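You operate a simulated robot arm through the tools that you are given. There is no shell and no other tool. Be economical: measure what you need, move in short steps, check, and stop when the job is done.

You run a simulated two-armed robot. Do the job below in one go: nothing can be reset, and whatever is moved stays where it is left.

TASK
Close the white table: lamps off, dials at F and WIDE, turntable clear.
Fine: both photo lamps; TURN dial at F, blue dial at WIDE; the turntable's ink bottle goes in the white tray on the desk; take no shot. Set down upright: brown ink bottle.

The check looks at the end state, three seconds after you hand in, the way a careful person would. Anything else that was tipped, shoved, dropped, spilled or broken makes it a failure.

THE ROBOT
Two 7-joint arms with two-finger parallel grippers on one trunk, on a base that drives. Base frame: it is fixed to the floor where the robot stands at the start and does not move with it; the origin is under the middle of the robot, x ahead of it, y to its left, z up. Readings come in cm, rad, newtons and seconds.
The left shoulder is at the start at [2, 11.3, 127.2], the right one opposite. With the tool pointing down near the work surface each hand reaches from about 20 to 60 cm from the robot's upright axis, wherever it stands, measured 20 degrees to its own side. Places, roughly: blue dial [60, -20, 90]; camera [50, -30, 90]; left switch [50, 0, 90]; right switch [50, -10, 90]; turn dial [70, 0, 90]; white tray [70, 60, 90]. Payload 1.57 kg a hand.
Tool frame (each hand has its own): the origin (TCP) lies between the finger pads and is the grasp point; the fingertips stand 3 cm ahead of it; z points along the fingers, y is the line along which they close. Largest opening 8 cm; finger width 1.7, thickness 1.2; the body of the gripper, 4 by 8.2 cm, starts 8 cm behind the TCP.
Orientation is that of the tool frame in the base frame, as [roll, pitch, yaw] about the fixed x, y, z axes, in that order (R = Rz(yaw) Ry(pitch) Rx(roll)). With the fingers straight down and closing along the base's y, the tool's x points along the base's -x, its y along +y and its z along -z.

THE INTERFACE
- The arms move only by the tool servo_tool. It takes "left_series", "right_series" or both (then of equal length, played together; a hand with none holds still); each is a list of rows, each a list of 7 numbers: the gripper command, from -1 (fully open) to 1 (shut), values between in proportion, then the shift along the tool's x, y, z in mm, then the turn, a rotation vector about the tool's x, y, z in rad. In form: [[grip, dx, dy, dz, wx, wy, wz], ...]. A call has 1 to 8 rows; each row is the pose to reach, as a shift and turn from the pose commanded when the call began, along the tool's axes at that moment. A row lasts 0.2 s, in which the tool goes at most 5 cm and 0.15 rad; a call with a longer step from one row to the next is refused whole, and so is a gripper value outside its range. Where a pose cannot be reached the arm comes as near as it can. A force on the tool above 40 N (or 10 N above the force at the start of the call, whichever is more), or a blocked arm, ends the call early, and 0.2 s more pass. The fingers move at their own pace (about 4.5 cm/s each) and stop on an object; they squeeze with about 23 N. The grip force told is the motor's: it shows also when the fingers shut on nothing. Time passes only in rows, and 0.2 s behind the last, so rows that repeat a pose let the fingers close. The reply holds the time, the measured pose of the TCP, the force on the tool along the base axes, the opening and the grip force, in the units named above and with some noise, with the torque about the TCP (base axes, N m) and any sound that the robot's microphone picked up, and new pictures: "pictures" is both (left out), scene, wrist or none (wrist: the cameras of the hands that moved).
- Cameras (640 x 400 px; columns grow to the right, rows downward): "scene" is now at [8.89, 1.45, 137.93]; the picture's right is [0.16, -0.99, 0.00], its down [-0.54, -0.09, -0.84] and it looks along [0.83, 0.13, -0.55] (base axes); focal length 270 px, centre (320, 200). "left" rides on the left gripper at [7.2, 0.7, -12.2] in its tool frame; the picture's right is [-0.09, 1.00, 0.00], its down [-0.84, -0.08, -0.54] and it looks along [-0.54, -0.05, 0.84] (tool axes); focal length 238 px, centre (320, 200). "right" rides on the right gripper at [7.2, -0.7, -12.2] in its tool frame; the picture's right is [0.09, 1.00, 0.00], its down [-0.84, 0.08, -0.54] and it looks along [-0.54, 0.05, 0.84] (tool axes); focal length 238 px, centre (320, 200). There is no depth. A picture from a camera that has moved, and an enlarged one, comes with that camera's place and axes in the base frame and with its lens. The place of the scene camera against the robot may be out by one fixed shift of up to 2.5 cm in any direction.
- lift_body(by): slides the trunk up (or, below 0, down) by that many cm; the arms and the scene camera ride with it, the base frame stays. It gives what a move gives, with no picture.
- roll_base(legs): drives the robot by 1 to 6 legs, each [ahead, left, turn to the left] in cm, cm and rad, along the robot's own axes; the way and the turn of a leg run together, so that a leg with both is an arc; at most 150 cm and 3.142 rad a leg. The arms and the cameras ride along, it lands a little off, and it stops where it bumps. It gives what a move gives, and a new picture of the scene camera.
- pan_tilt(pan, tilt): turns the head with the scene camera to pan (to the left, within 1.396 rad either way) and tilt (down, from -0.506 to 1.204), counted from straight ahead of the robot. It gives what a move gives, and a new picture of the scene camera.
- enlarge(camera, box): a new picture of the part [left, top, right, bottom] of that camera's present view, enlarged. No time passes.
- sign_off(): hands the job in; it is judged then, once.

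Go step by step. Nothing tells you exact positions but the pictures and the camera data: compare them with the known pose of the tool, close in by small moves and look again before you grip or let go. The budget is 120 turns and 260 pictures, counting those below and the enlarged ones. Unless the task says otherwise, let go and move clear before handing in, and close with one line.

The tools are called after ">>>" by a JSON object that holds its "api" and its "payload". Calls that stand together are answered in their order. servo_tool: Moves the arms, as the interface text tells. Its arguments: {"type":"object","properties":{"left_series":{"type":"array","items":{"type":"array","items":{"type":"number"}}},"right_series":{"type":"array","items":{"type":"array","items":{"type":"number"}}},"pictures":{"type":"string","enum":["both","scene","wrist","none"]}},"required":[]} The other tools are called the same way: lift_body (by) slides the trunk up or down; roll_base (legs) drives the base; pan_tilt (pan, tilt) turns the head that bears the scene camera; enlarge (camera, box) takes an enlarged picture of a part of a camera's view; sign_off () hands the job in.

At the start:

```text
time: 0.0
left_tool_pos: [47.96, 26.94, 122.25]
left_ee_rot: [-3.141, 0.0, 3.141]
left_contact_force: [0.0, -0.6, 1.2]
left_moment: [-0.02, -0.02, 0.02]
left_finger_gap: 8.02
left_gripper_force: 0.0
right_tool_pos: [44.33, -13.06, 116.08]
right_ee_rot: [-3.14, -0.001, 3.141]
right_contact_force: [0.2, -0.5, 0.2]
right_moment: [-0.01, 0.0, 0.0]
right_finger_gap: 8.0
right_gripper_force: 0.2
trunk travel left (down, up): [-32.5, 24.5]
robot x, y, heading: [-0.01, -0.15, -0.003]
head pan, tilt: [0.157, 0.581]
```

scene: 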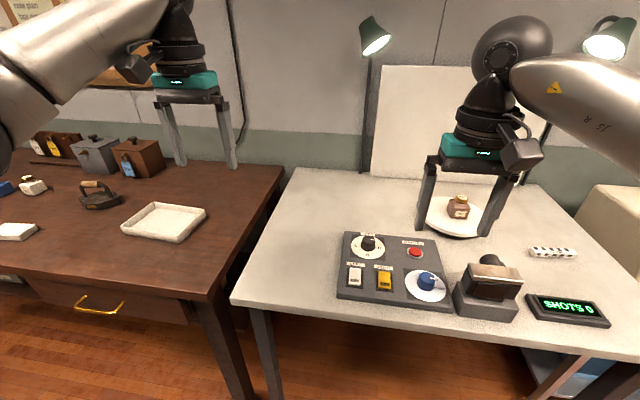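
right: 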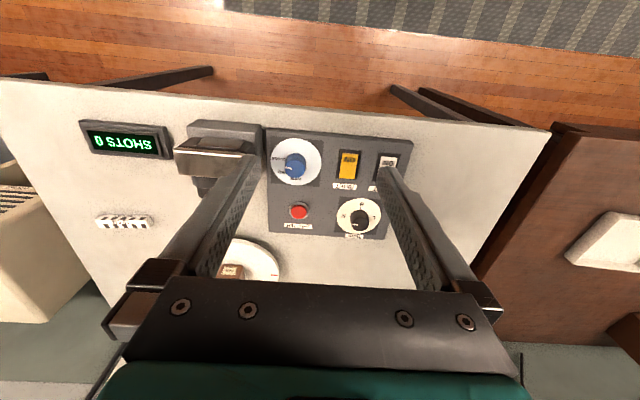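
left: 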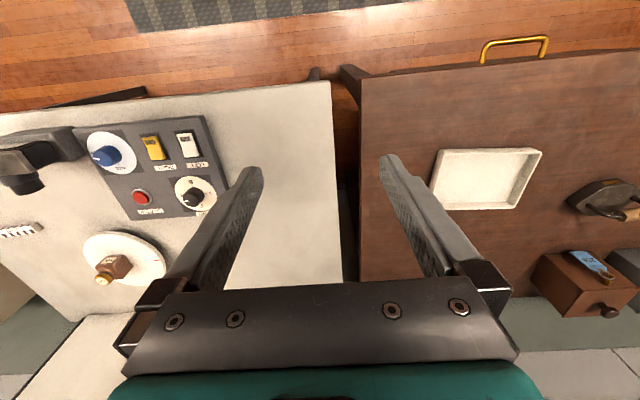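

I see the white table with a control panel (two rocker switches, a TURN dial, a blue dial, a red shutter button), the camera, the turntable with the ink bottle, and the tray on the brown desk. First I'll look closer at the panel and the lamps.

>>> {"api": "enlarge", "payload": {"camera": "scene", "box": [320, 220, 480, 320]}}

>>> {"api": "enlarge", "payload": {"camera": "right", "box": [250, 120, 430, 250]}}

>>> {"api": "enlarge", "payload": {"camera": "left", "box": [60, 110, 240, 300]}}

```text
4.00 times, centred on (400, 270) of scene
camera zoom: at [8.89, 1.45, 137.93], right [0.16, -0.99, 0.0], down [-0.54, -0.09, -0.84], along [0.83, 0.13, -0.55], focal length 1080 px, centre (0, -80)
```

zoom: 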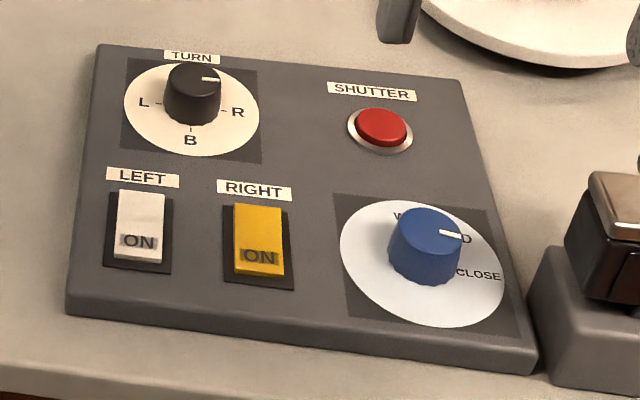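

```text
3.08 times, centred on (340, 185) of right
camera zoom: at [37.34, -13.88, 128.34], right [-0.09, 1.0, 0.0], down [0.84, 0.08, 0.54], along [0.54, 0.05, -0.84], focal length 733 px, centre (258, 246)
```

zoom: 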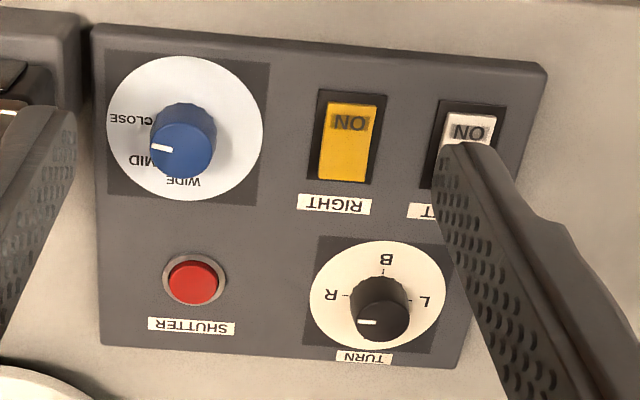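

```text
2.11 times, centred on (150, 205) of left
camera zoom: at [40.76, 27.58, 134.33], right [0.09, 1.0, 0.0], down [0.84, -0.08, 0.54], along [0.54, -0.05, -0.84], focal length 502 px, centre (678, 190)
```

zoom: 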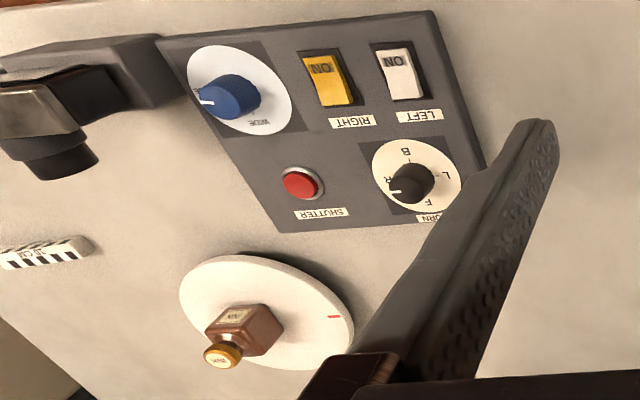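

The TURN dial points to R (F is the far side), the blue dial to about MID, and both rockers show ON. The panel is a bit far from me, so I'll drive 15 cm closer.

>>> {"api": "roll_base", "payload": {"legs": [[15, 0, 0]]}}

>>> {"api": "enlarge", "payload": {"camera": "right", "box": [160, 0, 480, 200]}}

>>> {"api": "enlarge", "payload": {"camera": "scene", "box": [320, 0, 640, 200]}}

```text
time: 1.4
left_tool_pos: [63.13, 26.87, 122.18]
left_ee_rot: [-3.14, 0.001, -3.14]
left_contact_force: [0.7, 0.5, 0.3]
left_moment: [-0.01, 0.02, 0.03]
left_finger_gap: 8.01
left_gripper_force: 0.0
right_tool_pos: [59.41, -13.14, 115.94]
right_ee_rot: [-3.141, -0.002, 3.141]
right_contact_force: [-0.6, 0.5, -1.3]
right_moment: [0.03, 0.02, -0.01]
right_finger_gap: 7.99
right_gripper_force: 0.1
trunk travel left (down, up): [-32.5, 24.5]
robot x, y, heading: [15.27, -0.17, -0.003]
head pan, tilt: [0.157, 0.581]
camera scene: at [24.01, 1.45, 137.92], right [0.16, -0.99, 0.0], down [-0.54, -0.09, -0.84], along [0.82, 0.13, -0.55], focal length 270 px, centre (320, 200)
```

scene: 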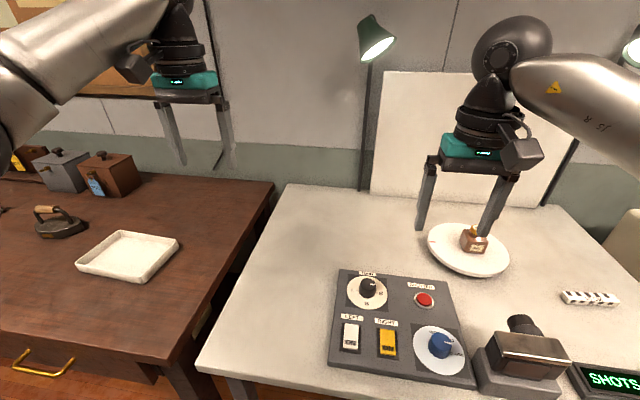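

```text
2.00 times, centred on (320, 100) of right
camera zoom: at [52.44, -13.89, 128.31], right [-0.09, 1.0, 0.0], down [0.84, 0.08, 0.54], along [0.54, 0.05, -0.84], focal length 477 px, centre (320, 400)
```

zoom: 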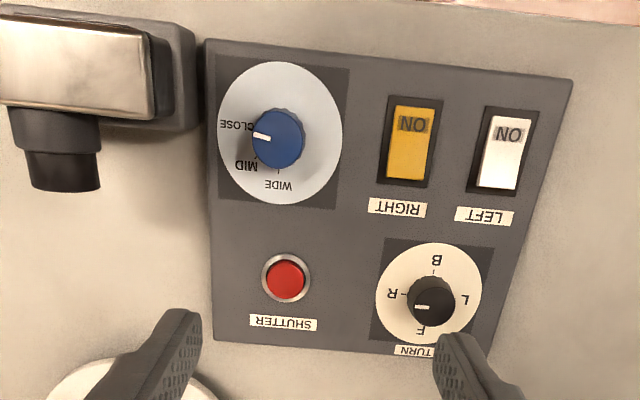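

```text
2.00 times, centred on (480, 100) of scene
camera zoom: at [24.01, 1.45, 137.92], right [0.16, -0.99, 0.0], down [-0.54, -0.09, -0.84], along [0.82, 0.13, -0.55], focal length 540 px, centre (0, 400)
```

zoom: 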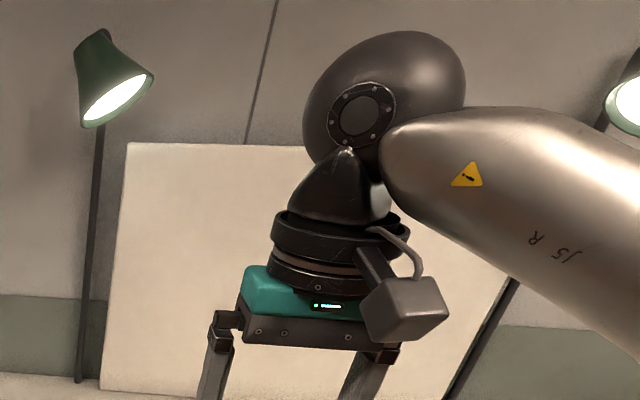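

Both lamps are lit and the panel has the right layout: right rocker ≈ (55,-7), left rocker ≈ (55,0), TURN ≈ (65.5,-3.3), blue ≈ (55,-16). I'll shut the right gripper and hover over the far end of the right rocker.

>>> {"api": "servo_tool", "payload": {"right_series": [[1, 4, 10, 30, 0, 0, 0], [1, 8, 20, 60, 0, 0, 0], [1, 12, 30, 90, 0, 0, 0], [1, 16, 40, 120, 0, 0, 0], [1, 20, 50, 150, 0, 0, 0], [1, 24, 59, 180, 0, 0, 0], [1, 24, 59, 180, 0, 0, 0]]}}

```text
time: 3.0
left_tool_pos: [62.87, 26.88, 122.17]
left_ee_rot: [-3.141, 0.001, -3.141]
left_contact_force: [0.6, -0.1, -1.6]
left_moment: [0.02, 0.01, 0.0]
left_finger_gap: 8.01
left_gripper_force: 0.1
right_tool_pos: [56.97, -7.19, 98.0]
right_ee_rot: [-3.141, 0.001, -3.141]
right_contact_force: [0.6, 1.0, 0.9]
right_moment: [-0.03, 0.03, 0.01]
right_finger_gap: 0.0
right_gripper_force: 21.3
trunk travel left (down, up): [-32.5, 24.5]
robot x, y, heading: [14.9, -0.16, 0.0]
head pan, tilt: [0.157, 0.581]
camera scene: at [23.9, 1.44, 137.93], right [0.16, -0.99, 0.0], down [-0.54, -0.09, -0.84], along [0.83, 0.13, -0.55], focal length 270 px, centre (320, 200)
camera right: at [49.98, -7.93, 110.29], right [-0.09, 1.0, 0.0], down [0.84, 0.08, 0.54], along [0.54, 0.05, -0.84], focal length 238 px, centre (320, 200)
```

scene: 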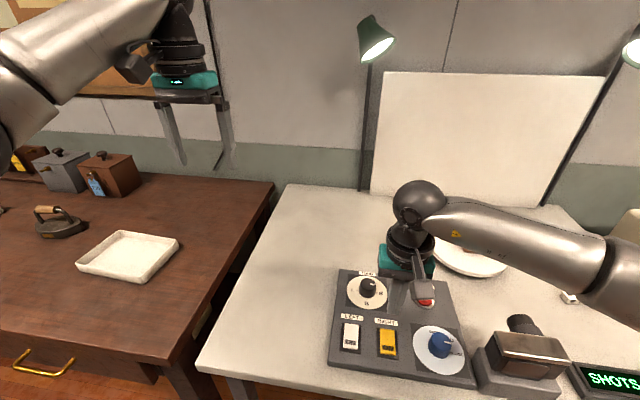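
right: 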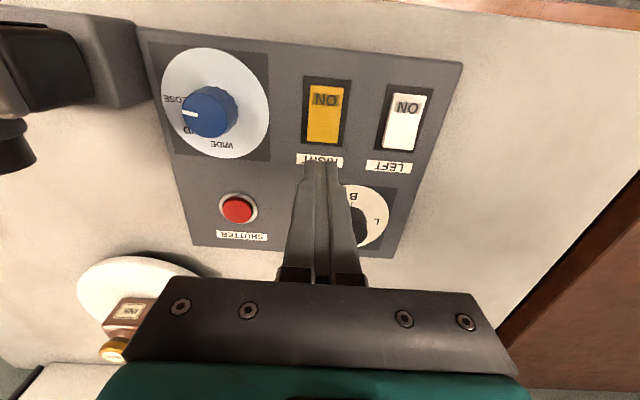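

Geometry checks out (panel surface z ≈ 88, rocker spans x 53–57.4). I'll press the far end of the right rocker gently.

>>> {"api": "servo_tool", "payload": {"right_series": [[1, 5, 2, 30, 0, 0, 0], [1, 5, 2, 55, 0, 0, 0], [1, 5, 2, 62, 0, 0, 0], [1, 5, 2, 67, 0, 0, 0], [1, 5, 2, 71, 0, 0, 0], [1, 5, 2, 75, 0, 0, 0]]}}

```text
time: 4.0
left_tool_pos: [62.91, 26.97, 122.21]
left_ee_rot: [-3.141, 0.0, 3.141]
left_contact_force: [0.8, -0.1, 0.9]
left_moment: [0.03, 0.04, -0.02]
left_finger_gap: 8.01
left_gripper_force: 0.0
right_tool_pos: [56.76, -6.81, 92.09]
right_ee_rot: [3.135, 0.011, -3.141]
right_contact_force: [-1.4, -1.1, 11.8]
right_moment: [-0.09, 0.2, 0.06]
right_finger_gap: 0.02
right_gripper_force: 21.2
trunk travel left (down, up): [-32.5, 24.5]
robot x, y, heading: [14.85, 0.15, -0.0]
head pan, tilt: [0.157, 0.581]
heard: click
stopped in row 5 (right hand): the force on the tool passed its limit at 46 N (the readings are from after the stop); the commanded pose is now the measured one
camera scene: at [23.88, 1.44, 137.92], right [0.16, -0.99, 0.0], down [-0.54, -0.09, -0.84], along [0.83, 0.13, -0.55], focal length 270 px, centre (320, 200)
camera right: at [49.7, -7.73, 104.21], right [-0.09, 1.0, 0.0], down [0.83, 0.07, 0.55], along [0.55, 0.05, -0.83], focal length 238 px, centre (320, 200)
```

scene: 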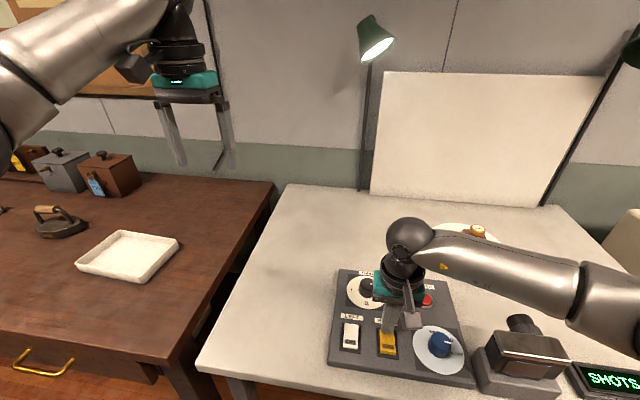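
right: 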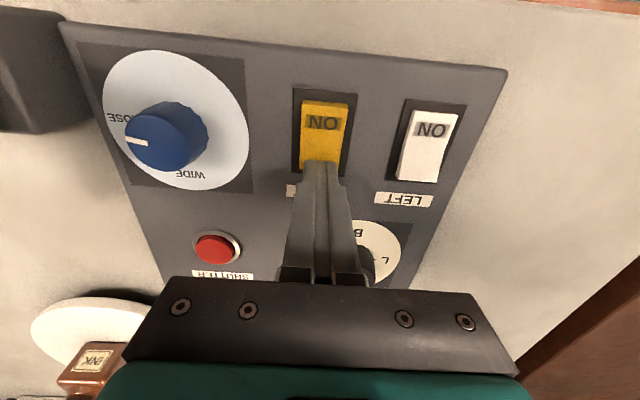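

A click was heard, and the right lamp's head looks dark. Next I raise and press the far end of the left rocker the same way, with a softer end.

>>> {"api": "servo_tool", "payload": {"right_series": [[1, 2, 0, -35, 0, 0, 0], [1, 2, 36, -35, 0, 0, 0], [1, 2, 70, -35, 0, 0, 0], [1, 2, 70, -35, 0, 0, 0]]}}

```text
time: 5.0
left_tool_pos: [63.03, 26.86, 122.27]
left_ee_rot: [-3.141, 0.0, 3.141]
left_contact_force: [0.0, 0.6, -0.8]
left_moment: [0.0, -0.01, -0.02]
left_finger_gap: 8.03
left_gripper_force: 0.0
right_tool_pos: [56.55, -0.16, 95.44]
right_ee_rot: [3.139, 0.009, 3.14]
right_contact_force: [0.0, -0.9, 0.3]
right_moment: [-0.01, 0.01, -0.02]
right_finger_gap: 0.0
right_gripper_force: 21.5
trunk travel left (down, up): [-32.5, 24.5]
robot x, y, heading: [14.92, 0.22, -0.001]
head pan, tilt: [0.157, 0.581]
camera scene: at [23.9, 1.4, 137.93], right [0.16, -0.99, 0.0], down [-0.54, -0.09, -0.84], along [0.83, 0.13, -0.55], focal length 270 px, centre (320, 200)
camera right: at [49.45, -0.84, 107.59], right [-0.09, 1.0, 0.0], down [0.83, 0.07, 0.55], along [0.55, 0.05, -0.84], focal length 238 px, centre (320, 200)
```

scene: 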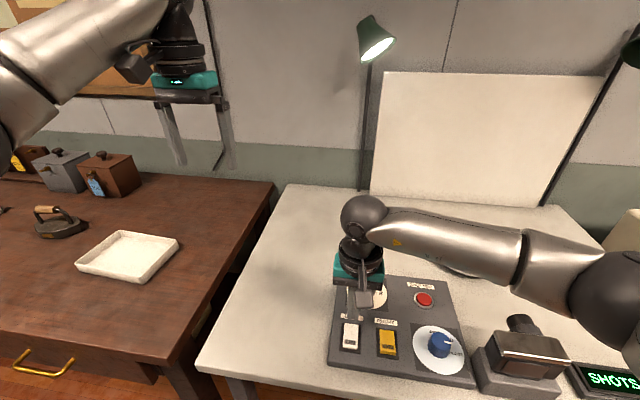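
right: 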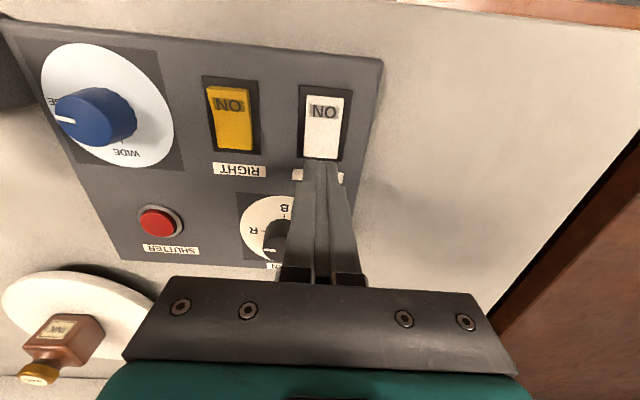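

Tips are aligned with the left rocker's far end. Pressing.

>>> {"api": "servo_tool", "payload": {"right_series": [[1, 0, 3, 20, 0, 0, 0], [1, 0, 3, 28, 0, 0, 0], [1, 0, 3, 32, 0, 0, 0], [1, 0, 3, 36, 0, 0, 0], [1, 0, 3, 39, 0, 0, 0], [1, 0, 3, 42, 0, 0, 0]]}}

```text
time: 6.3
left_tool_pos: [63.13, 27.0, 122.18]
left_ee_rot: [3.141, 0.001, 3.14]
left_contact_force: [0.1, -0.3, -0.2]
left_moment: [0.0, 0.02, -0.01]
left_finger_gap: 8.01
left_gripper_force: 0.1
right_tool_pos: [56.84, 0.35, 92.02]
right_ee_rot: [3.133, 0.017, 3.14]
right_contact_force: [-1.4, -2.0, 10.8]
right_moment: [-0.09, 0.21, 0.04]
right_finger_gap: 0.0
right_gripper_force: 21.2
trunk travel left (down, up): [-32.5, 24.5]
robot x, y, heading: [14.58, -0.11, -0.002]
head pan, tilt: [0.157, 0.581]
heard: click
stopped in row 6 (right hand): the force on the tool passed its limit at 44 N (the readings are from after the stop); the commanded pose is now the measured one
camera scene: at [23.88, 1.43, 137.92], right [0.16, -0.99, 0.0], down [-0.54, -0.09, -0.84], along [0.83, 0.13, -0.55], focal length 270 px, centre (320, 200)
camera right: at [49.67, -0.44, 104.17], right [-0.09, 1.0, 0.01], down [0.83, 0.07, 0.56], along [0.55, 0.06, -0.83], focal length 238 px, centre (320, 200)
```

scene: 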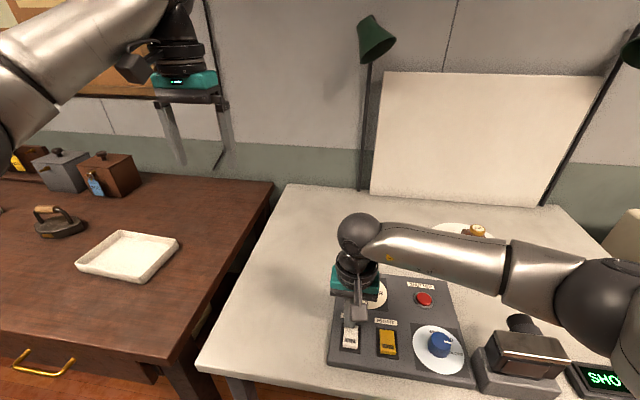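
right: 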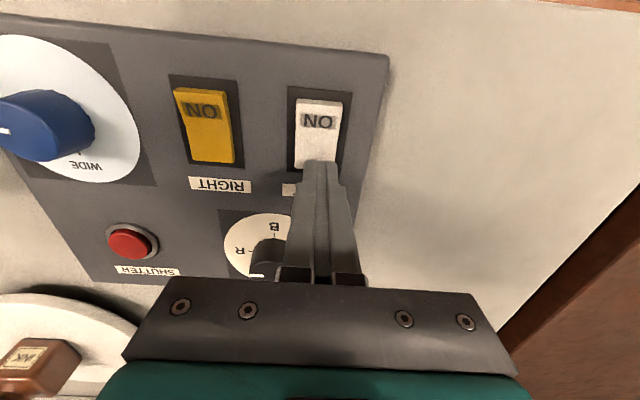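

Both lamps are now dark. Next, I raise the hand, open it, and look down at the TURN dial.

>>> {"api": "servo_tool", "payload": {"right_series": [[1, 0, 0, -30, 0, 0, 0], [0, 0, -15, -60, 0, 0, 0], [-1, -10, -36, -80, 0, 0, 0], [-1, -10, -36, -80, 0, 0, 0], [-1, -10, -36, -80, 0, 0, 0]], "pictures": "wrist"}}

>>> {"api": "enlarge", "payload": {"camera": "right", "box": [160, 60, 480, 260]}}

>>> {"api": "enlarge", "payload": {"camera": "right", "box": [140, 40, 300, 140]}}

```text
time: 7.5
left_tool_pos: [62.93, 26.9, 122.2]
left_ee_rot: [-3.141, 0.0, 3.14]
left_contact_force: [0.0, 0.2, 0.5]
left_moment: [-0.01, 0.0, 0.02]
left_finger_gap: 7.99
left_gripper_force: 0.0
right_tool_pos: [57.77, -3.36, 99.85]
right_ee_rot: [3.135, 0.014, 3.139]
right_contact_force: [0.7, 0.8, -0.1]
right_moment: [-0.02, 0.0, 0.0]
right_finger_gap: 7.99
right_gripper_force: 0.0
trunk travel left (down, up): [-32.5, 24.5]
robot x, y, heading: [15.21, 0.04, -0.004]
head pan, tilt: [0.157, 0.581]
camera right: at [50.54, -4.16, 112.05], right [-0.09, 1.0, 0.01], down [0.83, 0.07, 0.55], along [0.55, 0.05, -0.83], focal length 238 px, centre (320, 200)
```

right: 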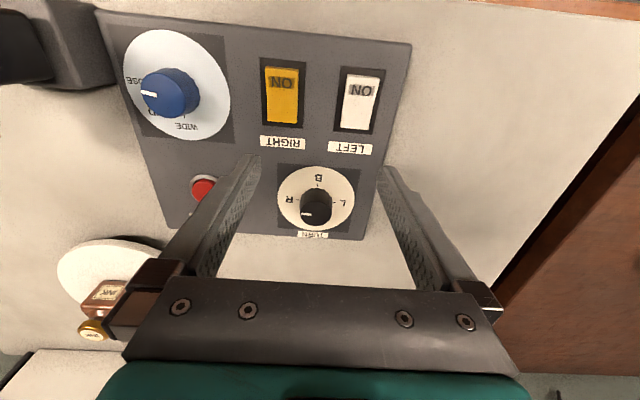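

```text
2.00 times, centred on (320, 160) of right
camera zoom: at [50.54, -4.16, 112.05], right [-0.09, 1.0, 0.01], down [0.83, 0.07, 0.55], along [0.55, 0.05, -0.83], focal length 477 px, centre (320, 280)
```

zoom: 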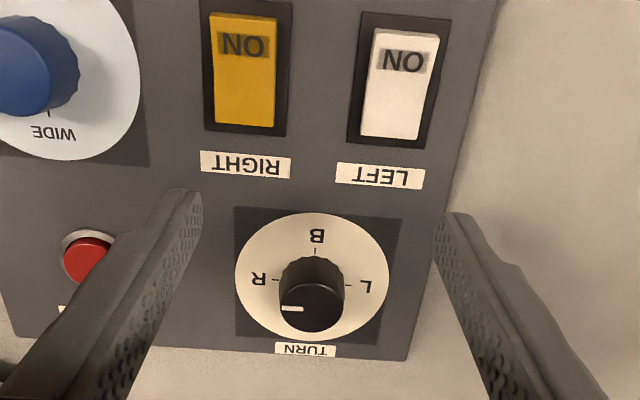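

```text
4.00 times, centred on (220, 90) of right
camera zoom: at [50.54, -4.16, 112.05], right [-0.09, 1.0, 0.01], down [0.83, 0.07, 0.55], along [0.55, 0.05, -0.83], focal length 953 px, centre (720, 640)
```

zoom: 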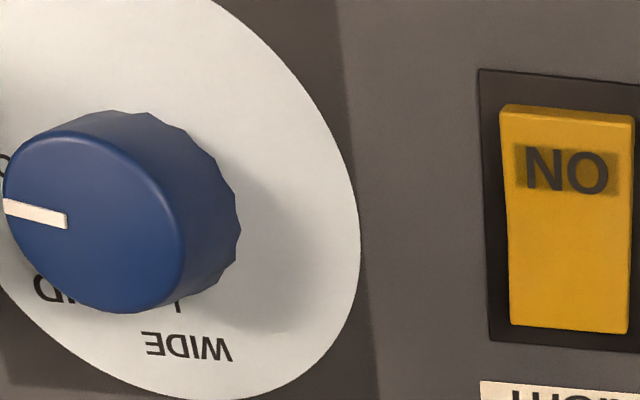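

I take the TURN knob's axis to be at about (65.8,-3.2), top z ≈ 91.5, pointing to R; it must turn 90° counter-clockwise to F. I'll move above it and pre-turn the tool 45° clockwise.

>>> {"api": "servo_tool", "payload": {"right_series": [[-1, -40, 1, 5, 0.006, 0.014, 0.14], [-1, -80, 2, 13, 0.006, 0.014, 0.28], [-1, -80, 2, 13, 0.006, 0.014, 0.42], [-1, -80, 2, 13, 0.006, 0.014, 0.56], [-1, -80, 2, 13, 0.006, 0.014, 0.7], [-1, -80, 2, 13, 0.006, 0.014, 0.785], [-1, -80, 2, 13, 0.006, 0.014, 0.785]]}}

```text
time: 9.1
left_tool_pos: [63.0, 26.78, 122.2]
left_ee_rot: [3.141, 0.001, 3.141]
left_contact_force: [0.1, -0.1, -0.1]
left_moment: [0.01, 0.0, -0.02]
left_finger_gap: 8.01
left_gripper_force: 0.1
right_tool_pos: [65.73, -3.09, 98.67]
right_ee_rot: [3.139, -0.006, 2.355]
right_contact_force: [1.2, 1.0, 0.6]
right_moment: [-0.03, 0.0, -0.02]
right_finger_gap: 8.01
right_gripper_force: 0.0
trunk travel left (down, up): [-32.5, 24.5]
robot x, y, heading: [14.91, 0.24, 0.001]
head pan, tilt: [0.157, 0.581]
camera scene: at [23.89, 1.41, 137.93], right [0.16, -0.99, 0.0], down [-0.54, -0.09, -0.84], along [0.83, 0.13, -0.55], focal length 270 px, centre (320, 200)
camera right: at [60.37, 1.34, 110.97], right [0.64, 0.77, 0.0], down [0.65, -0.54, 0.54], along [0.42, -0.34, -0.84], focal length 238 px, centre (320, 200)
```

scene: 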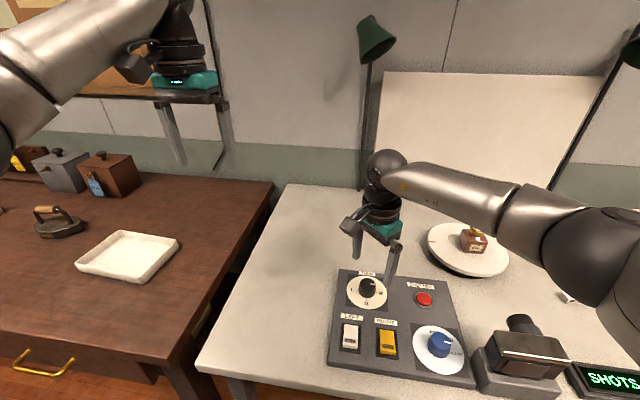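
right: 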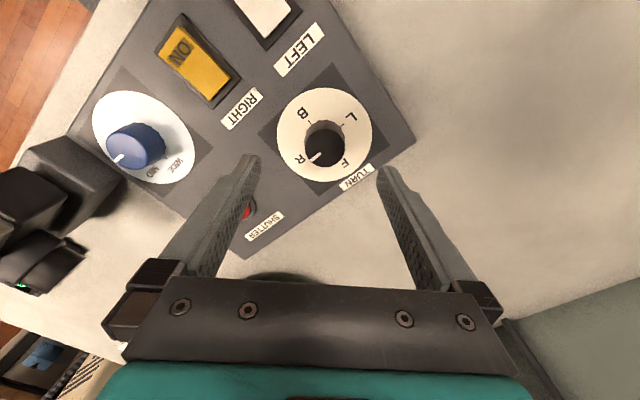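

The dial centre refines to about (66.0,-2.9). I'll descend around the knob and close on it.

>>> {"api": "servo_tool", "payload": {"right_series": [[-1, 0, 3, 30, 0, 0, 0], [-1, 0, 3, 60, 0, 0, 0], [0.2, 0, 3, 60, 0, 0, 0], [1, 0, 3, 60, 0, 0, 0], [1, 0, 3, 60, 0, 0, 0], [1, 0, 3, 60, 0, 0, 0]]}}

```text
time: 10.5
left_tool_pos: [62.94, 26.95, 122.09]
left_ee_rot: [-3.141, -0.001, 3.141]
left_contact_force: [0.0, -0.4, 0.5]
left_moment: [0.01, -0.03, 0.03]
left_finger_gap: 8.0
left_gripper_force: 0.0
right_tool_pos: [66.13, -2.69, 92.7]
right_ee_rot: [3.137, -0.007, 2.356]
right_contact_force: [3.1, 2.0, -1.6]
right_moment: [0.09, -0.25, 0.0]
right_finger_gap: 3.63
right_gripper_force: 25.3
trunk travel left (down, up): [-32.5, 24.5]
robot x, y, heading: [14.96, 0.12, -0.001]
head pan, tilt: [0.157, 0.581]
camera scene: at [23.95, 1.45, 137.92], right [0.16, -0.99, 0.0], down [-0.54, -0.09, -0.84], along [0.83, 0.13, -0.55], focal length 270 px, centre (320, 200)
camera right: at [60.72, 1.65, 104.97], right [0.64, 0.77, 0.01], down [0.65, -0.54, 0.54], along [0.42, -0.34, -0.84], focal length 238 px, centre (320, 200)
```

scene: 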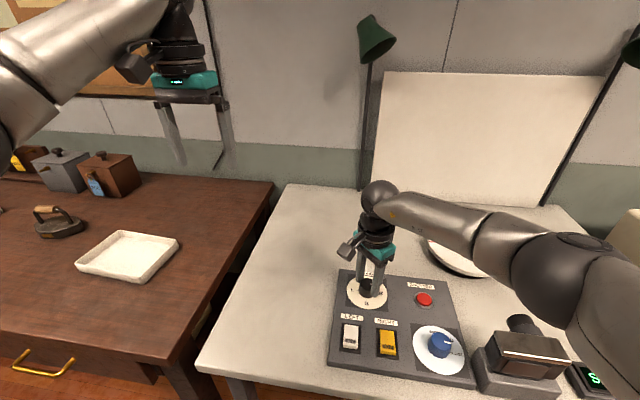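
right: 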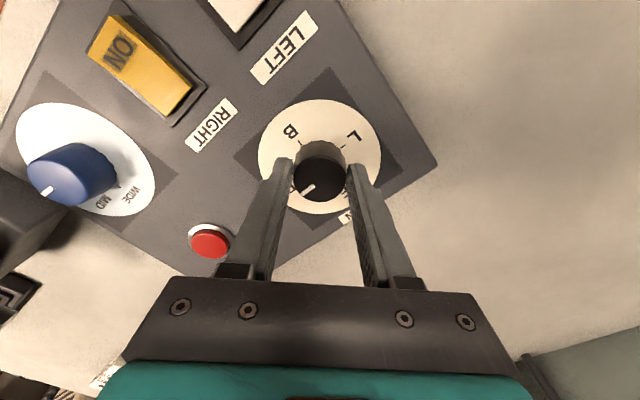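

Knob is gripped. I'll turn it counter-clockwise, first half.

>>> {"api": "servo_tool", "payload": {"right_series": [[1, 0, 0, 0, 0, 0, -0.13], [1, 0, 0, 0, 0, 0, -0.26], [1, 0, 0, 0, 0, 0, -0.39], [1, 0, 0, 0, 0, 0, -0.52], [1, 0, 0, 0, 0, 0, -0.65], [1, 0, 0, 0, 0, 0, -0.785]]}}

```text
time: 11.9
left_tool_pos: [63.04, 26.96, 122.2]
left_ee_rot: [-3.14, 0.0, 3.141]
left_contact_force: [0.2, 0.3, 1.0]
left_moment: [-0.01, 0.04, 0.01]
left_finger_gap: 7.97
left_gripper_force: 0.0
right_tool_pos: [65.94, -3.06, 92.79]
right_ee_rot: [3.137, -0.001, -3.14]
right_contact_force: [6.1, -3.3, 3.7]
right_moment: [-0.12, 1.03, 0.01]
right_finger_gap: 3.6
right_gripper_force: 42.6
trunk travel left (down, up): [-32.5, 24.5]
robot x, y, heading: [15.09, -0.21, -0.002]
head pan, tilt: [0.157, 0.581]
camera scene: at [23.95, 1.37, 137.93], right [0.16, -0.99, 0.0], down [-0.54, -0.09, -0.84], along [0.83, 0.13, -0.55], focal length 270 px, centre (320, 200)
camera right: at [59.01, -3.8, 104.94], right [-0.09, 1.0, 0.0], down [0.84, 0.08, 0.54], along [0.54, 0.05, -0.84], focal length 238 px, centre (320, 200)
```

scene: 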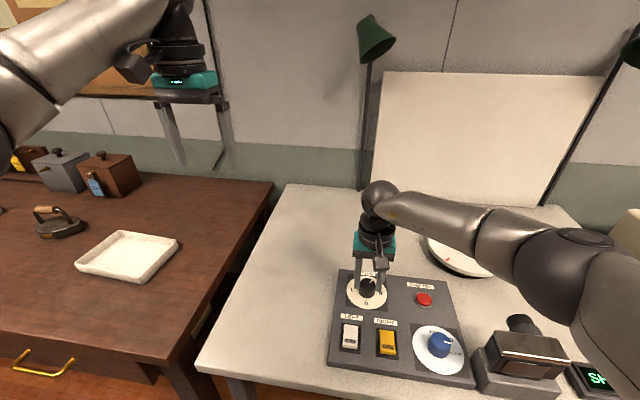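
right: 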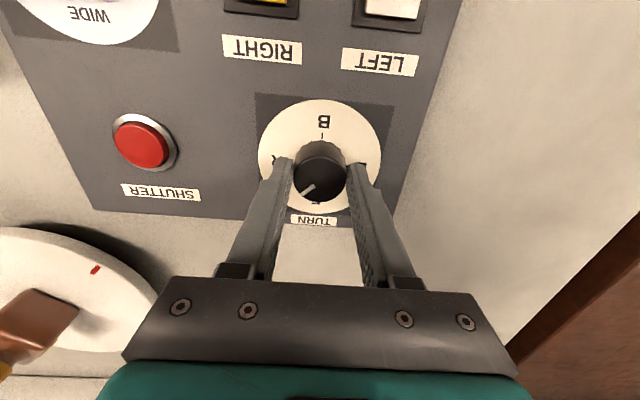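

The dial is following. Second half of the turn.

>>> {"api": "servo_tool", "payload": {"right_series": [[1, 0, 0, 0, 0, 0, -0.13], [1, 0, 0, 0, 0, 0, -0.26], [1, 0, 0, 0, 0, 0, -0.39], [1, 0, 0, 0, 0, 0, -0.52], [1, 0, 0, 0, 0, 0, -0.65], [1, 0, 0, 0, 0, 0, -0.785]]}}

>>> {"api": "enlarge", "payload": {"camera": "right", "box": [240, 80, 400, 240]}}

```text
time: 13.3
left_tool_pos: [62.7, 26.72, 122.3]
left_ee_rot: [3.139, 0.0, 3.141]
left_contact_force: [-1.8, -0.1, 1.2]
left_moment: [0.06, -0.06, -0.05]
left_finger_gap: 8.0
left_gripper_force: 0.1
right_tool_pos: [63.02, -4.84, 91.88]
right_ee_rot: [3.134, 0.001, -2.372]
right_contact_force: [0.4, 0.3, 0.4]
right_moment: [0.04, -0.02, 0.0]
right_finger_gap: 0.0
right_gripper_force: 21.2
right hand out of reach, approached as far as the arm can: row 6
trunk travel left (down, up): [-32.5, 24.5]
robot x, y, heading: [15.12, -0.4, -0.005]
head pan, tilt: [0.157, 0.581]
camera scene: at [23.71, 1.25, 137.93], right [0.16, -0.99, 0.0], down [-0.54, -0.08, -0.84], along [0.83, 0.13, -0.55], focal length 270 px, centre (320, 200)
camera right: at [58.5, -10.58, 104.2], right [-0.76, 0.65, 0.01], down [0.55, 0.63, 0.54], along [0.35, 0.42, -0.84], focal length 238 px, centre (320, 200)
```

scene: 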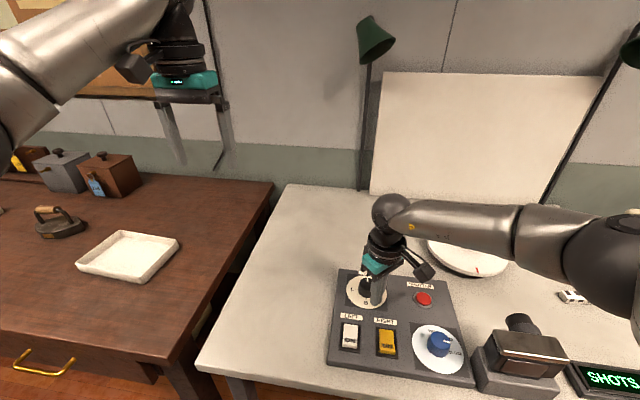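
right: 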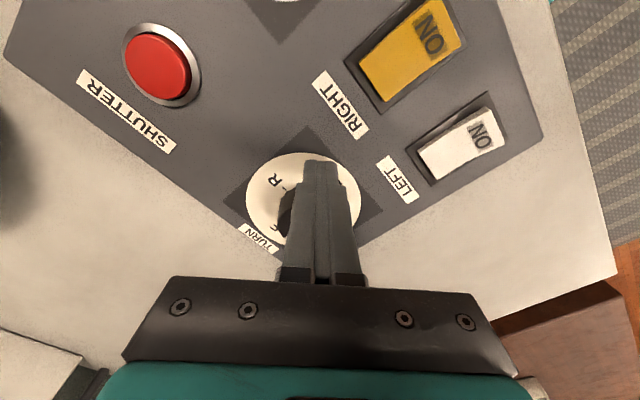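

```text
2.50 times, centred on (320, 160) of right
camera zoom: at [58.5, -10.58, 104.2], right [-0.76, 0.65, 0.01], down [0.55, 0.63, 0.54], along [0.35, 0.42, -0.84], focal length 596 px, centre (320, 300)
```

zoom: 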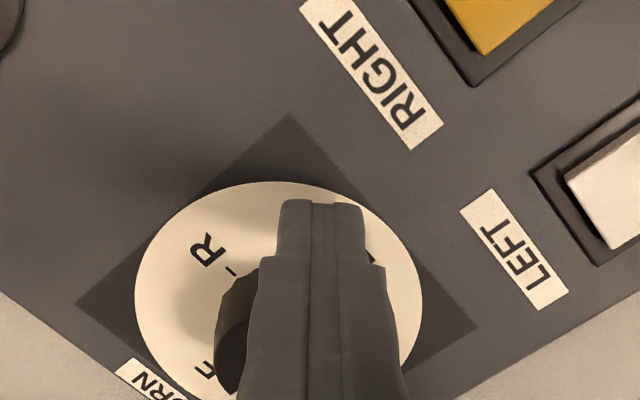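

The arm hit its reach limit late in the turn and slipped off the knob. I'll lift straight up and look.

>>> {"api": "servo_tool", "payload": {"right_series": [[1, 0, 0, -40, 0, 0, 0], [1, 40, 0, -80, 0, 0, 0], [-1, 60, 0, -80, 0, 0, 0.15], [-1, 60, 0, -80, 0, 0, 0.3], [-1, 60, 0, -80, 0, 0, 0.45], [-1, 60, 0, -80, 0, 0, 0.6], [-1, 60, 0, -80, 0, 0, 0.74]]}}

>>> {"api": "enlarge", "payload": {"camera": "right", "box": [180, 40, 500, 280]}}

```text
refused: row 2 steps farther than a row can; nothing moved
```

```text
1.67 times, centred on (340, 160) of right
camera zoom: at [58.5, -10.58, 104.2], right [-0.76, 0.65, 0.01], down [0.55, 0.63, 0.54], along [0.35, 0.42, -0.84], focal length 397 px, centre (287, 267)
```

zoom: 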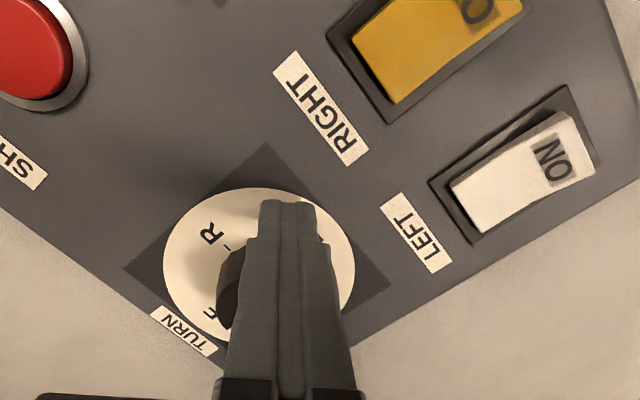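

One step was too long; repeating with shorter steps.

>>> {"api": "servo_tool", "payload": {"right_series": [[1, 0, 0, -40, 0, 0, 0], [1, 10, 0, -80, 0, 0, 0.1], [-1, 40, 0, -80, 0, 0, 0.22], [-1, 60, 0, -80, 0, 0, 0.35], [-1, 60, 0, -80, 0, 0, 0.49], [-1, 60, 0, -80, 0, 0, 0.62], [-1, 60, 0, -80, 0, 0, 0.75]]}}

>>> {"api": "enlarge", "payload": {"camera": "right", "box": [180, 40, 500, 280]}}

```text
time: 14.9
left_tool_pos: [62.87, 26.87, 122.17]
left_ee_rot: [3.141, 0.002, 3.141]
left_contact_force: [-0.3, 0.4, 0.9]
left_moment: [0.03, -0.01, 0.02]
left_finger_gap: 8.02
left_gripper_force: 0.1
right_tool_pos: [59.25, -9.26, 100.16]
right_ee_rot: [3.135, 0.001, -3.108]
right_contact_force: [1.0, -1.7, -0.5]
right_moment: [0.01, -0.01, 0.01]
right_finger_gap: 8.0
right_gripper_force: 0.0
trunk travel left (down, up): [-32.5, 24.5]
robot x, y, heading: [14.89, -0.13, 0.0]
head pan, tilt: [0.157, 0.581]
camera scene: at [23.89, 1.42, 137.93], right [0.16, -0.99, 0.0], down [-0.54, -0.09, -0.84], along [0.83, 0.13, -0.55], focal length 270 px, centre (320, 200)
camera right: at [52.17, -10.37, 112.43], right [-0.12, 0.99, 0.01], down [0.83, 0.1, 0.54], along [0.54, 0.07, -0.84], focal length 238 px, centre (320, 200)
```

scene: 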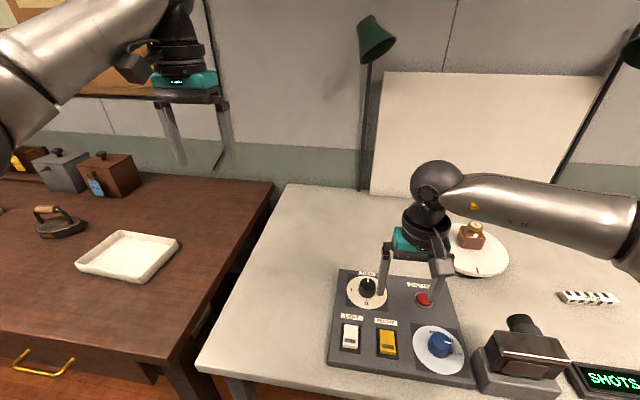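
right: 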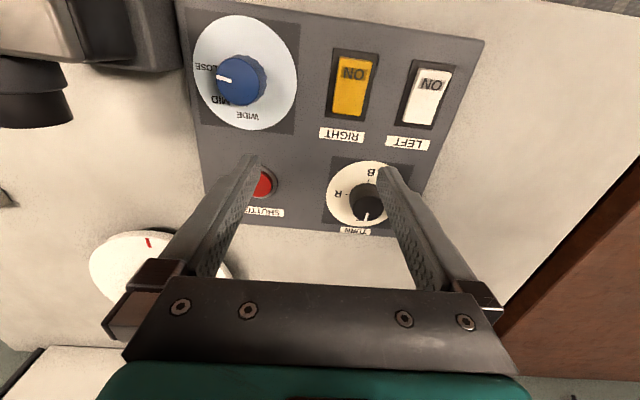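

```text
1.67 times, centred on (340, 160) of right
camera zoom: at [52.17, -10.37, 112.43], right [-0.12, 0.99, 0.01], down [0.83, 0.1, 0.54], along [0.54, 0.07, -0.84], focal length 397 px, centre (287, 267)
```

zoom: 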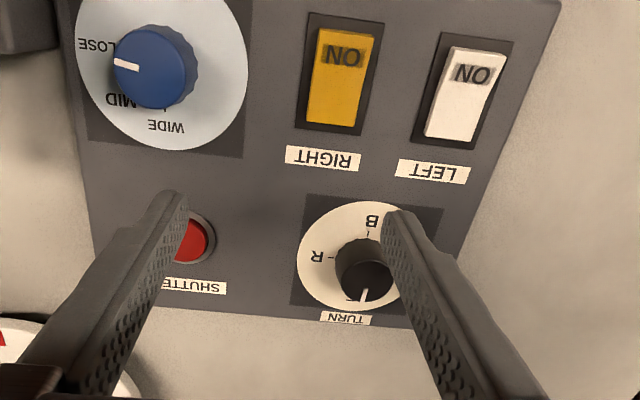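

TURN now reads F. Next, a good look at the blue dial: moving the hand back to view it.

>>> {"api": "servo_tool", "payload": {"right_series": [[-1, 30, -16, -30, 0, 0, 0.03], [-1, 60, -32, -30, 0, 0, 0.03], [-1, 90, -50, -30, 0, 0, 0.03], [-1, 120, -66, -30, 0, 0, 0.03], [-1, 120, -66, -30, 0, 0, 0.03]], "pictures": "wrist"}}

>>> {"api": "enlarge", "payload": {"camera": "right", "box": [220, 100, 420, 250]}}

```text
time: 16.1
left_tool_pos: [63.01, 26.91, 122.12]
left_ee_rot: [-3.141, -0.001, 3.141]
left_contact_force: [0.3, -0.2, 0.4]
left_moment: [0.02, 0.0, -0.02]
left_finger_gap: 7.97
left_gripper_force: 0.1
right_tool_pos: [47.41, -16.21, 103.1]
right_ee_rot: [3.138, 0.0, -3.136]
right_contact_force: [0.3, 0.5, -0.1]
right_moment: [0.01, -0.02, 0.03]
right_finger_gap: 7.99
right_gripper_force: 0.0
trunk travel left (down, up): [-32.5, 24.5]
robot x, y, heading: [15.02, -0.03, 0.006]
head pan, tilt: [0.157, 0.581]
camera right: at [40.35, -17.1, 115.46], right [-0.1, 1.0, 0.01], down [0.84, 0.08, 0.54], along [0.54, 0.06, -0.84], focal length 238 px, centre (320, 200)
```

right: 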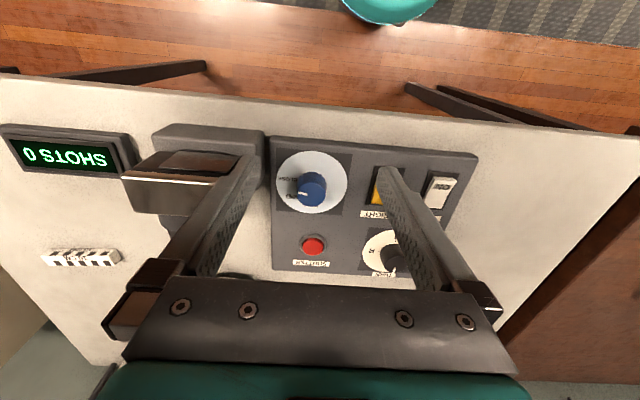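

```text
2.67 times, centred on (320, 175) of right
camera zoom: at [40.35, -17.1, 115.46], right [-0.1, 1.0, 0.01], down [0.84, 0.08, 0.54], along [0.54, 0.06, -0.84], focal length 636 px, centre (320, 267)
```

zoom: 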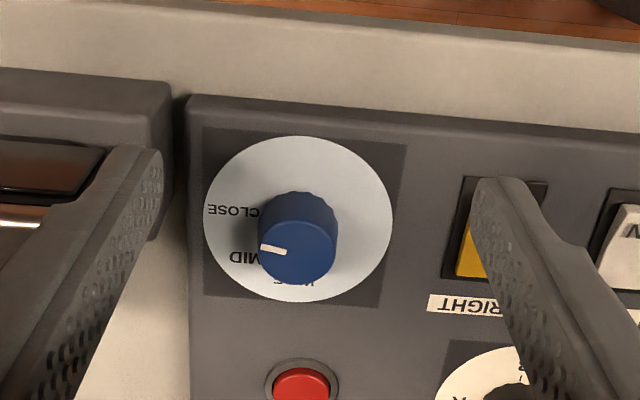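

The blue dial currently points to CLOSE (toward -y) and WIDE is toward +x, so it needs 90° counter-clockwise too; its centre is about (55.1,-16.4). I'll move above it with a larger clockwise pre-turn so that the wrist stays in range.

>>> {"api": "servo_tool", "payload": {"right_series": [[-1, -20, 0, 0, 0, 0, 0.14], [-1, -40, -1, 10, 0, 0, 0.28], [-1, -60, -2, 20, 0, 0, 0.42], [-1, -77, -2, 30, 0, 0, 0.56], [-1, -77, -2, 40, 0, 0, 0.7], [-1, -77, -2, 45, 0, 0, 0.84], [-1, -77, -2, 45, 0, 0, 0.98], [-1, -77, -2, 45, 0, 0, 1.1]]}}

```text
time: 17.9
left_tool_pos: [62.94, 26.85, 122.23]
left_ee_rot: [-3.141, 0.002, -3.141]
left_contact_force: [-0.5, 1.0, -0.4]
left_moment: [-0.03, -0.03, 0.01]
left_finger_gap: 7.99
left_gripper_force: 0.1
right_tool_pos: [55.2, -16.42, 98.59]
right_ee_rot: [3.139, -0.006, 2.042]
right_contact_force: [0.9, -0.7, -0.6]
right_moment: [0.0, 0.01, -0.02]
right_finger_gap: 8.0
right_gripper_force: 0.1
trunk travel left (down, up): [-32.5, 24.5]
robot x, y, heading: [14.73, 0.13, 0.003]
head pan, tilt: [0.157, 0.581]
camera scene: at [23.89, 1.41, 137.93], right [0.16, -0.99, 0.0], down [-0.54, -0.09, -0.84], along [0.83, 0.13, -0.55], focal length 270 px, centre (320, 200)
camera right: at [51.42, -10.5, 110.89], right [0.85, 0.53, 0.0], down [0.45, -0.71, 0.54], along [0.29, -0.45, -0.84], focal length 238 px, centre (320, 200)
```

scene: 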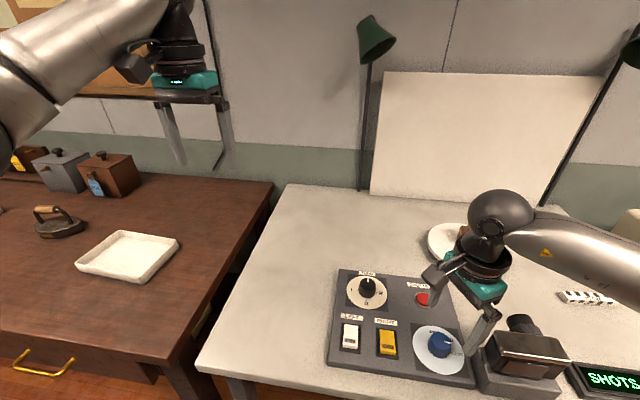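
right: 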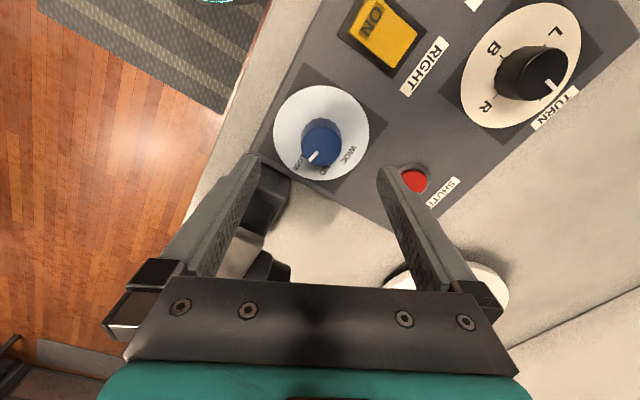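

Well centred over the blue knob. Descend and grip.

>>> {"api": "servo_tool", "payload": {"right_series": [[-1, -1, 0, 30, 0, 0, 0], [-1, -2, 0, 60, 0, 0, 0], [0.2, -2, 0, 60, 0, 0, 0], [1, -2, 0, 60, 0, 0, 0], [1, -2, 0, 60, 0, 0, 0], [1, -2, 0, 60, 0, 0, 0]], "pictures": "wrist"}}

```text
time: 19.3
left_tool_pos: [62.99, 26.96, 122.19]
left_ee_rot: [3.142, 0.0, 3.14]
left_contact_force: [-0.6, 0.4, -0.6]
left_moment: [-0.02, 0.01, 0.0]
left_finger_gap: 8.0
left_gripper_force: 0.1
right_tool_pos: [55.3, -16.46, 92.64]
right_ee_rot: [3.138, -0.009, 2.045]
right_contact_force: [5.9, 1.2, -2.8]
right_moment: [0.2, -0.27, -0.01]
right_finger_gap: 3.57
right_gripper_force: 24.7
trunk travel left (down, up): [-32.5, 24.5]
robot x, y, heading: [14.83, 0.07, -0.001]
head pan, tilt: [0.157, 0.581]
camera right: at [51.6, -10.59, 104.95], right [0.84, 0.54, 0.0], down [0.45, -0.71, 0.54], along [0.29, -0.45, -0.84], focal length 238 px, centre (320, 200)
```

right: 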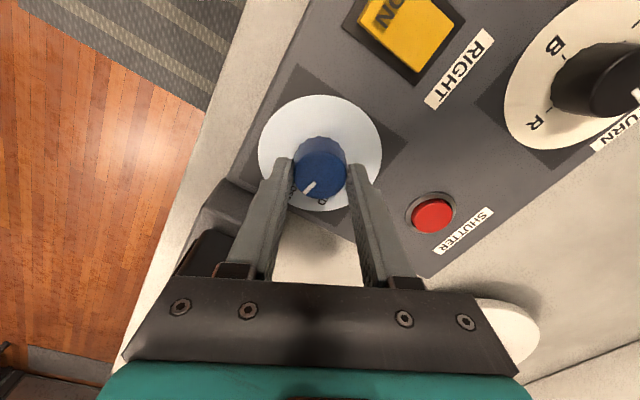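

Gripped. Turning counter-clockwise, first half.

>>> {"api": "servo_tool", "payload": {"right_series": [[1, 0, 0, 0, 0, 0, -0.13], [1, 0, 0, 0, 0, 0, -0.26], [1, 0, 0, 0, 0, 0, -0.39], [1, 0, 0, 0, 0, 0, -0.52], [1, 0, 0, 0, 0, 0, -0.65], [1, 0, 0, 0, 0, 0, -0.78], [1, 0, 0, 0, 0, 0, -0.9]], "pictures": "wrist"}}

```text
time: 20.9
left_tool_pos: [63.0, 26.99, 122.05]
left_ee_rot: [-3.139, 0.0, 3.141]
left_contact_force: [-0.8, 1.2, -0.3]
left_moment: [0.01, -0.02, 0.04]
left_finger_gap: 8.0
left_gripper_force: 0.1
right_tool_pos: [55.28, -16.47, 92.72]
right_ee_rot: [3.133, 0.0, 2.947]
right_contact_force: [10.1, 5.3, 8.9]
right_moment: [0.42, 0.47, -0.09]
right_finger_gap: 3.57
right_gripper_force: 42.8
trunk travel left (down, up): [-32.5, 24.5]
robot x, y, heading: [15.17, 0.02, 0.001]
head pan, tilt: [0.157, 0.581]
camera right: at [48.28, -15.94, 104.91], right [0.1, 0.99, 0.01], down [0.84, -0.09, 0.54], along [0.54, -0.05, -0.84], focal length 238 px, centre (320, 200)
```

right: 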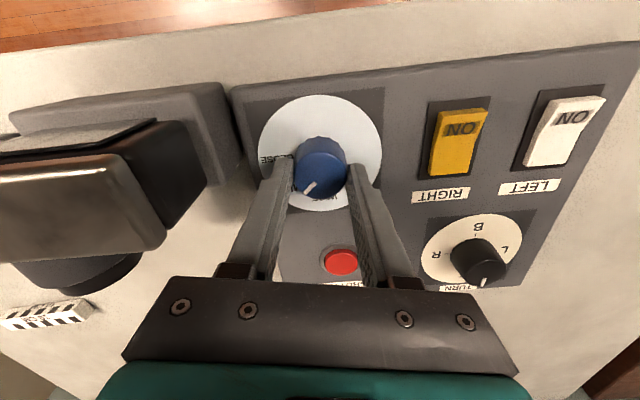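

Following well. Remaining turn.

>>> {"api": "servo_tool", "payload": {"right_series": [[1, 0, 0, 0, 0, 0, -0.13], [1, 0, 0, 0, 0, 0, -0.26], [1, 0, 0, 0, 0, 0, -0.39], [1, 0, 0, 0, 0, 0, -0.52], [1, 0, 0, 0, 0, 0, -0.65], [1, 0, 0, 0, 0, 0, -0.68]], "pictures": "wrist"}}

>>> {"api": "enlarge", "payload": {"camera": "right", "box": [240, 80, 400, 240]}}

```text
time: 22.3
left_tool_pos: [63.07, 27.01, 122.14]
left_ee_rot: [-3.14, 0.001, -3.14]
left_contact_force: [-0.3, -0.5, 0.6]
left_moment: [-0.03, -0.02, 0.02]
left_finger_gap: 7.99
left_gripper_force: 0.0
right_tool_pos: [55.26, -16.49, 92.53]
right_ee_rot: [3.138, 0.003, -2.655]
right_contact_force: [11.2, 4.5, 13.4]
right_moment: [-0.06, 0.43, 0.02]
right_finger_gap: 3.56
right_gripper_force: 42.8
trunk travel left (down, up): [-32.5, 24.5]
robot x, y, heading: [15.28, 0.02, 0.001]
head pan, tilt: [0.157, 0.581]
camera right: at [49.4, -20.63, 104.87], right [-0.55, 0.84, 0.01], down [0.7, 0.46, 0.55], along [0.45, 0.3, -0.84], focal length 238 px, centre (320, 200)
```

right: 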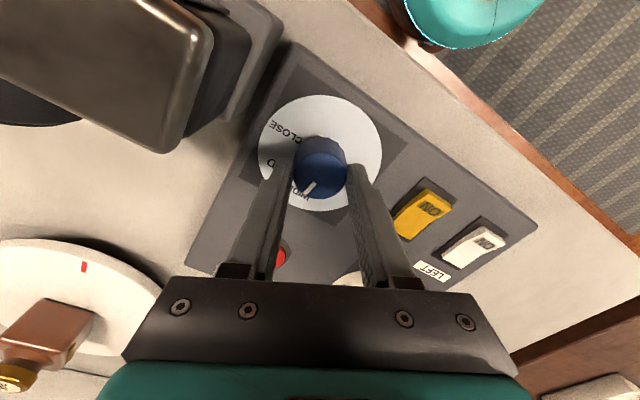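

```text
2.50 times, centred on (320, 160) of right
camera zoom: at [49.4, -20.63, 104.87], right [-0.55, 0.84, 0.01], down [0.7, 0.46, 0.55], along [0.45, 0.3, -0.84], focal length 596 px, centre (320, 300)
```

zoom: 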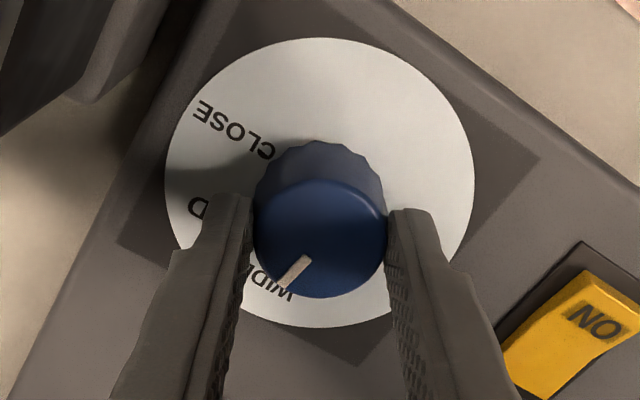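

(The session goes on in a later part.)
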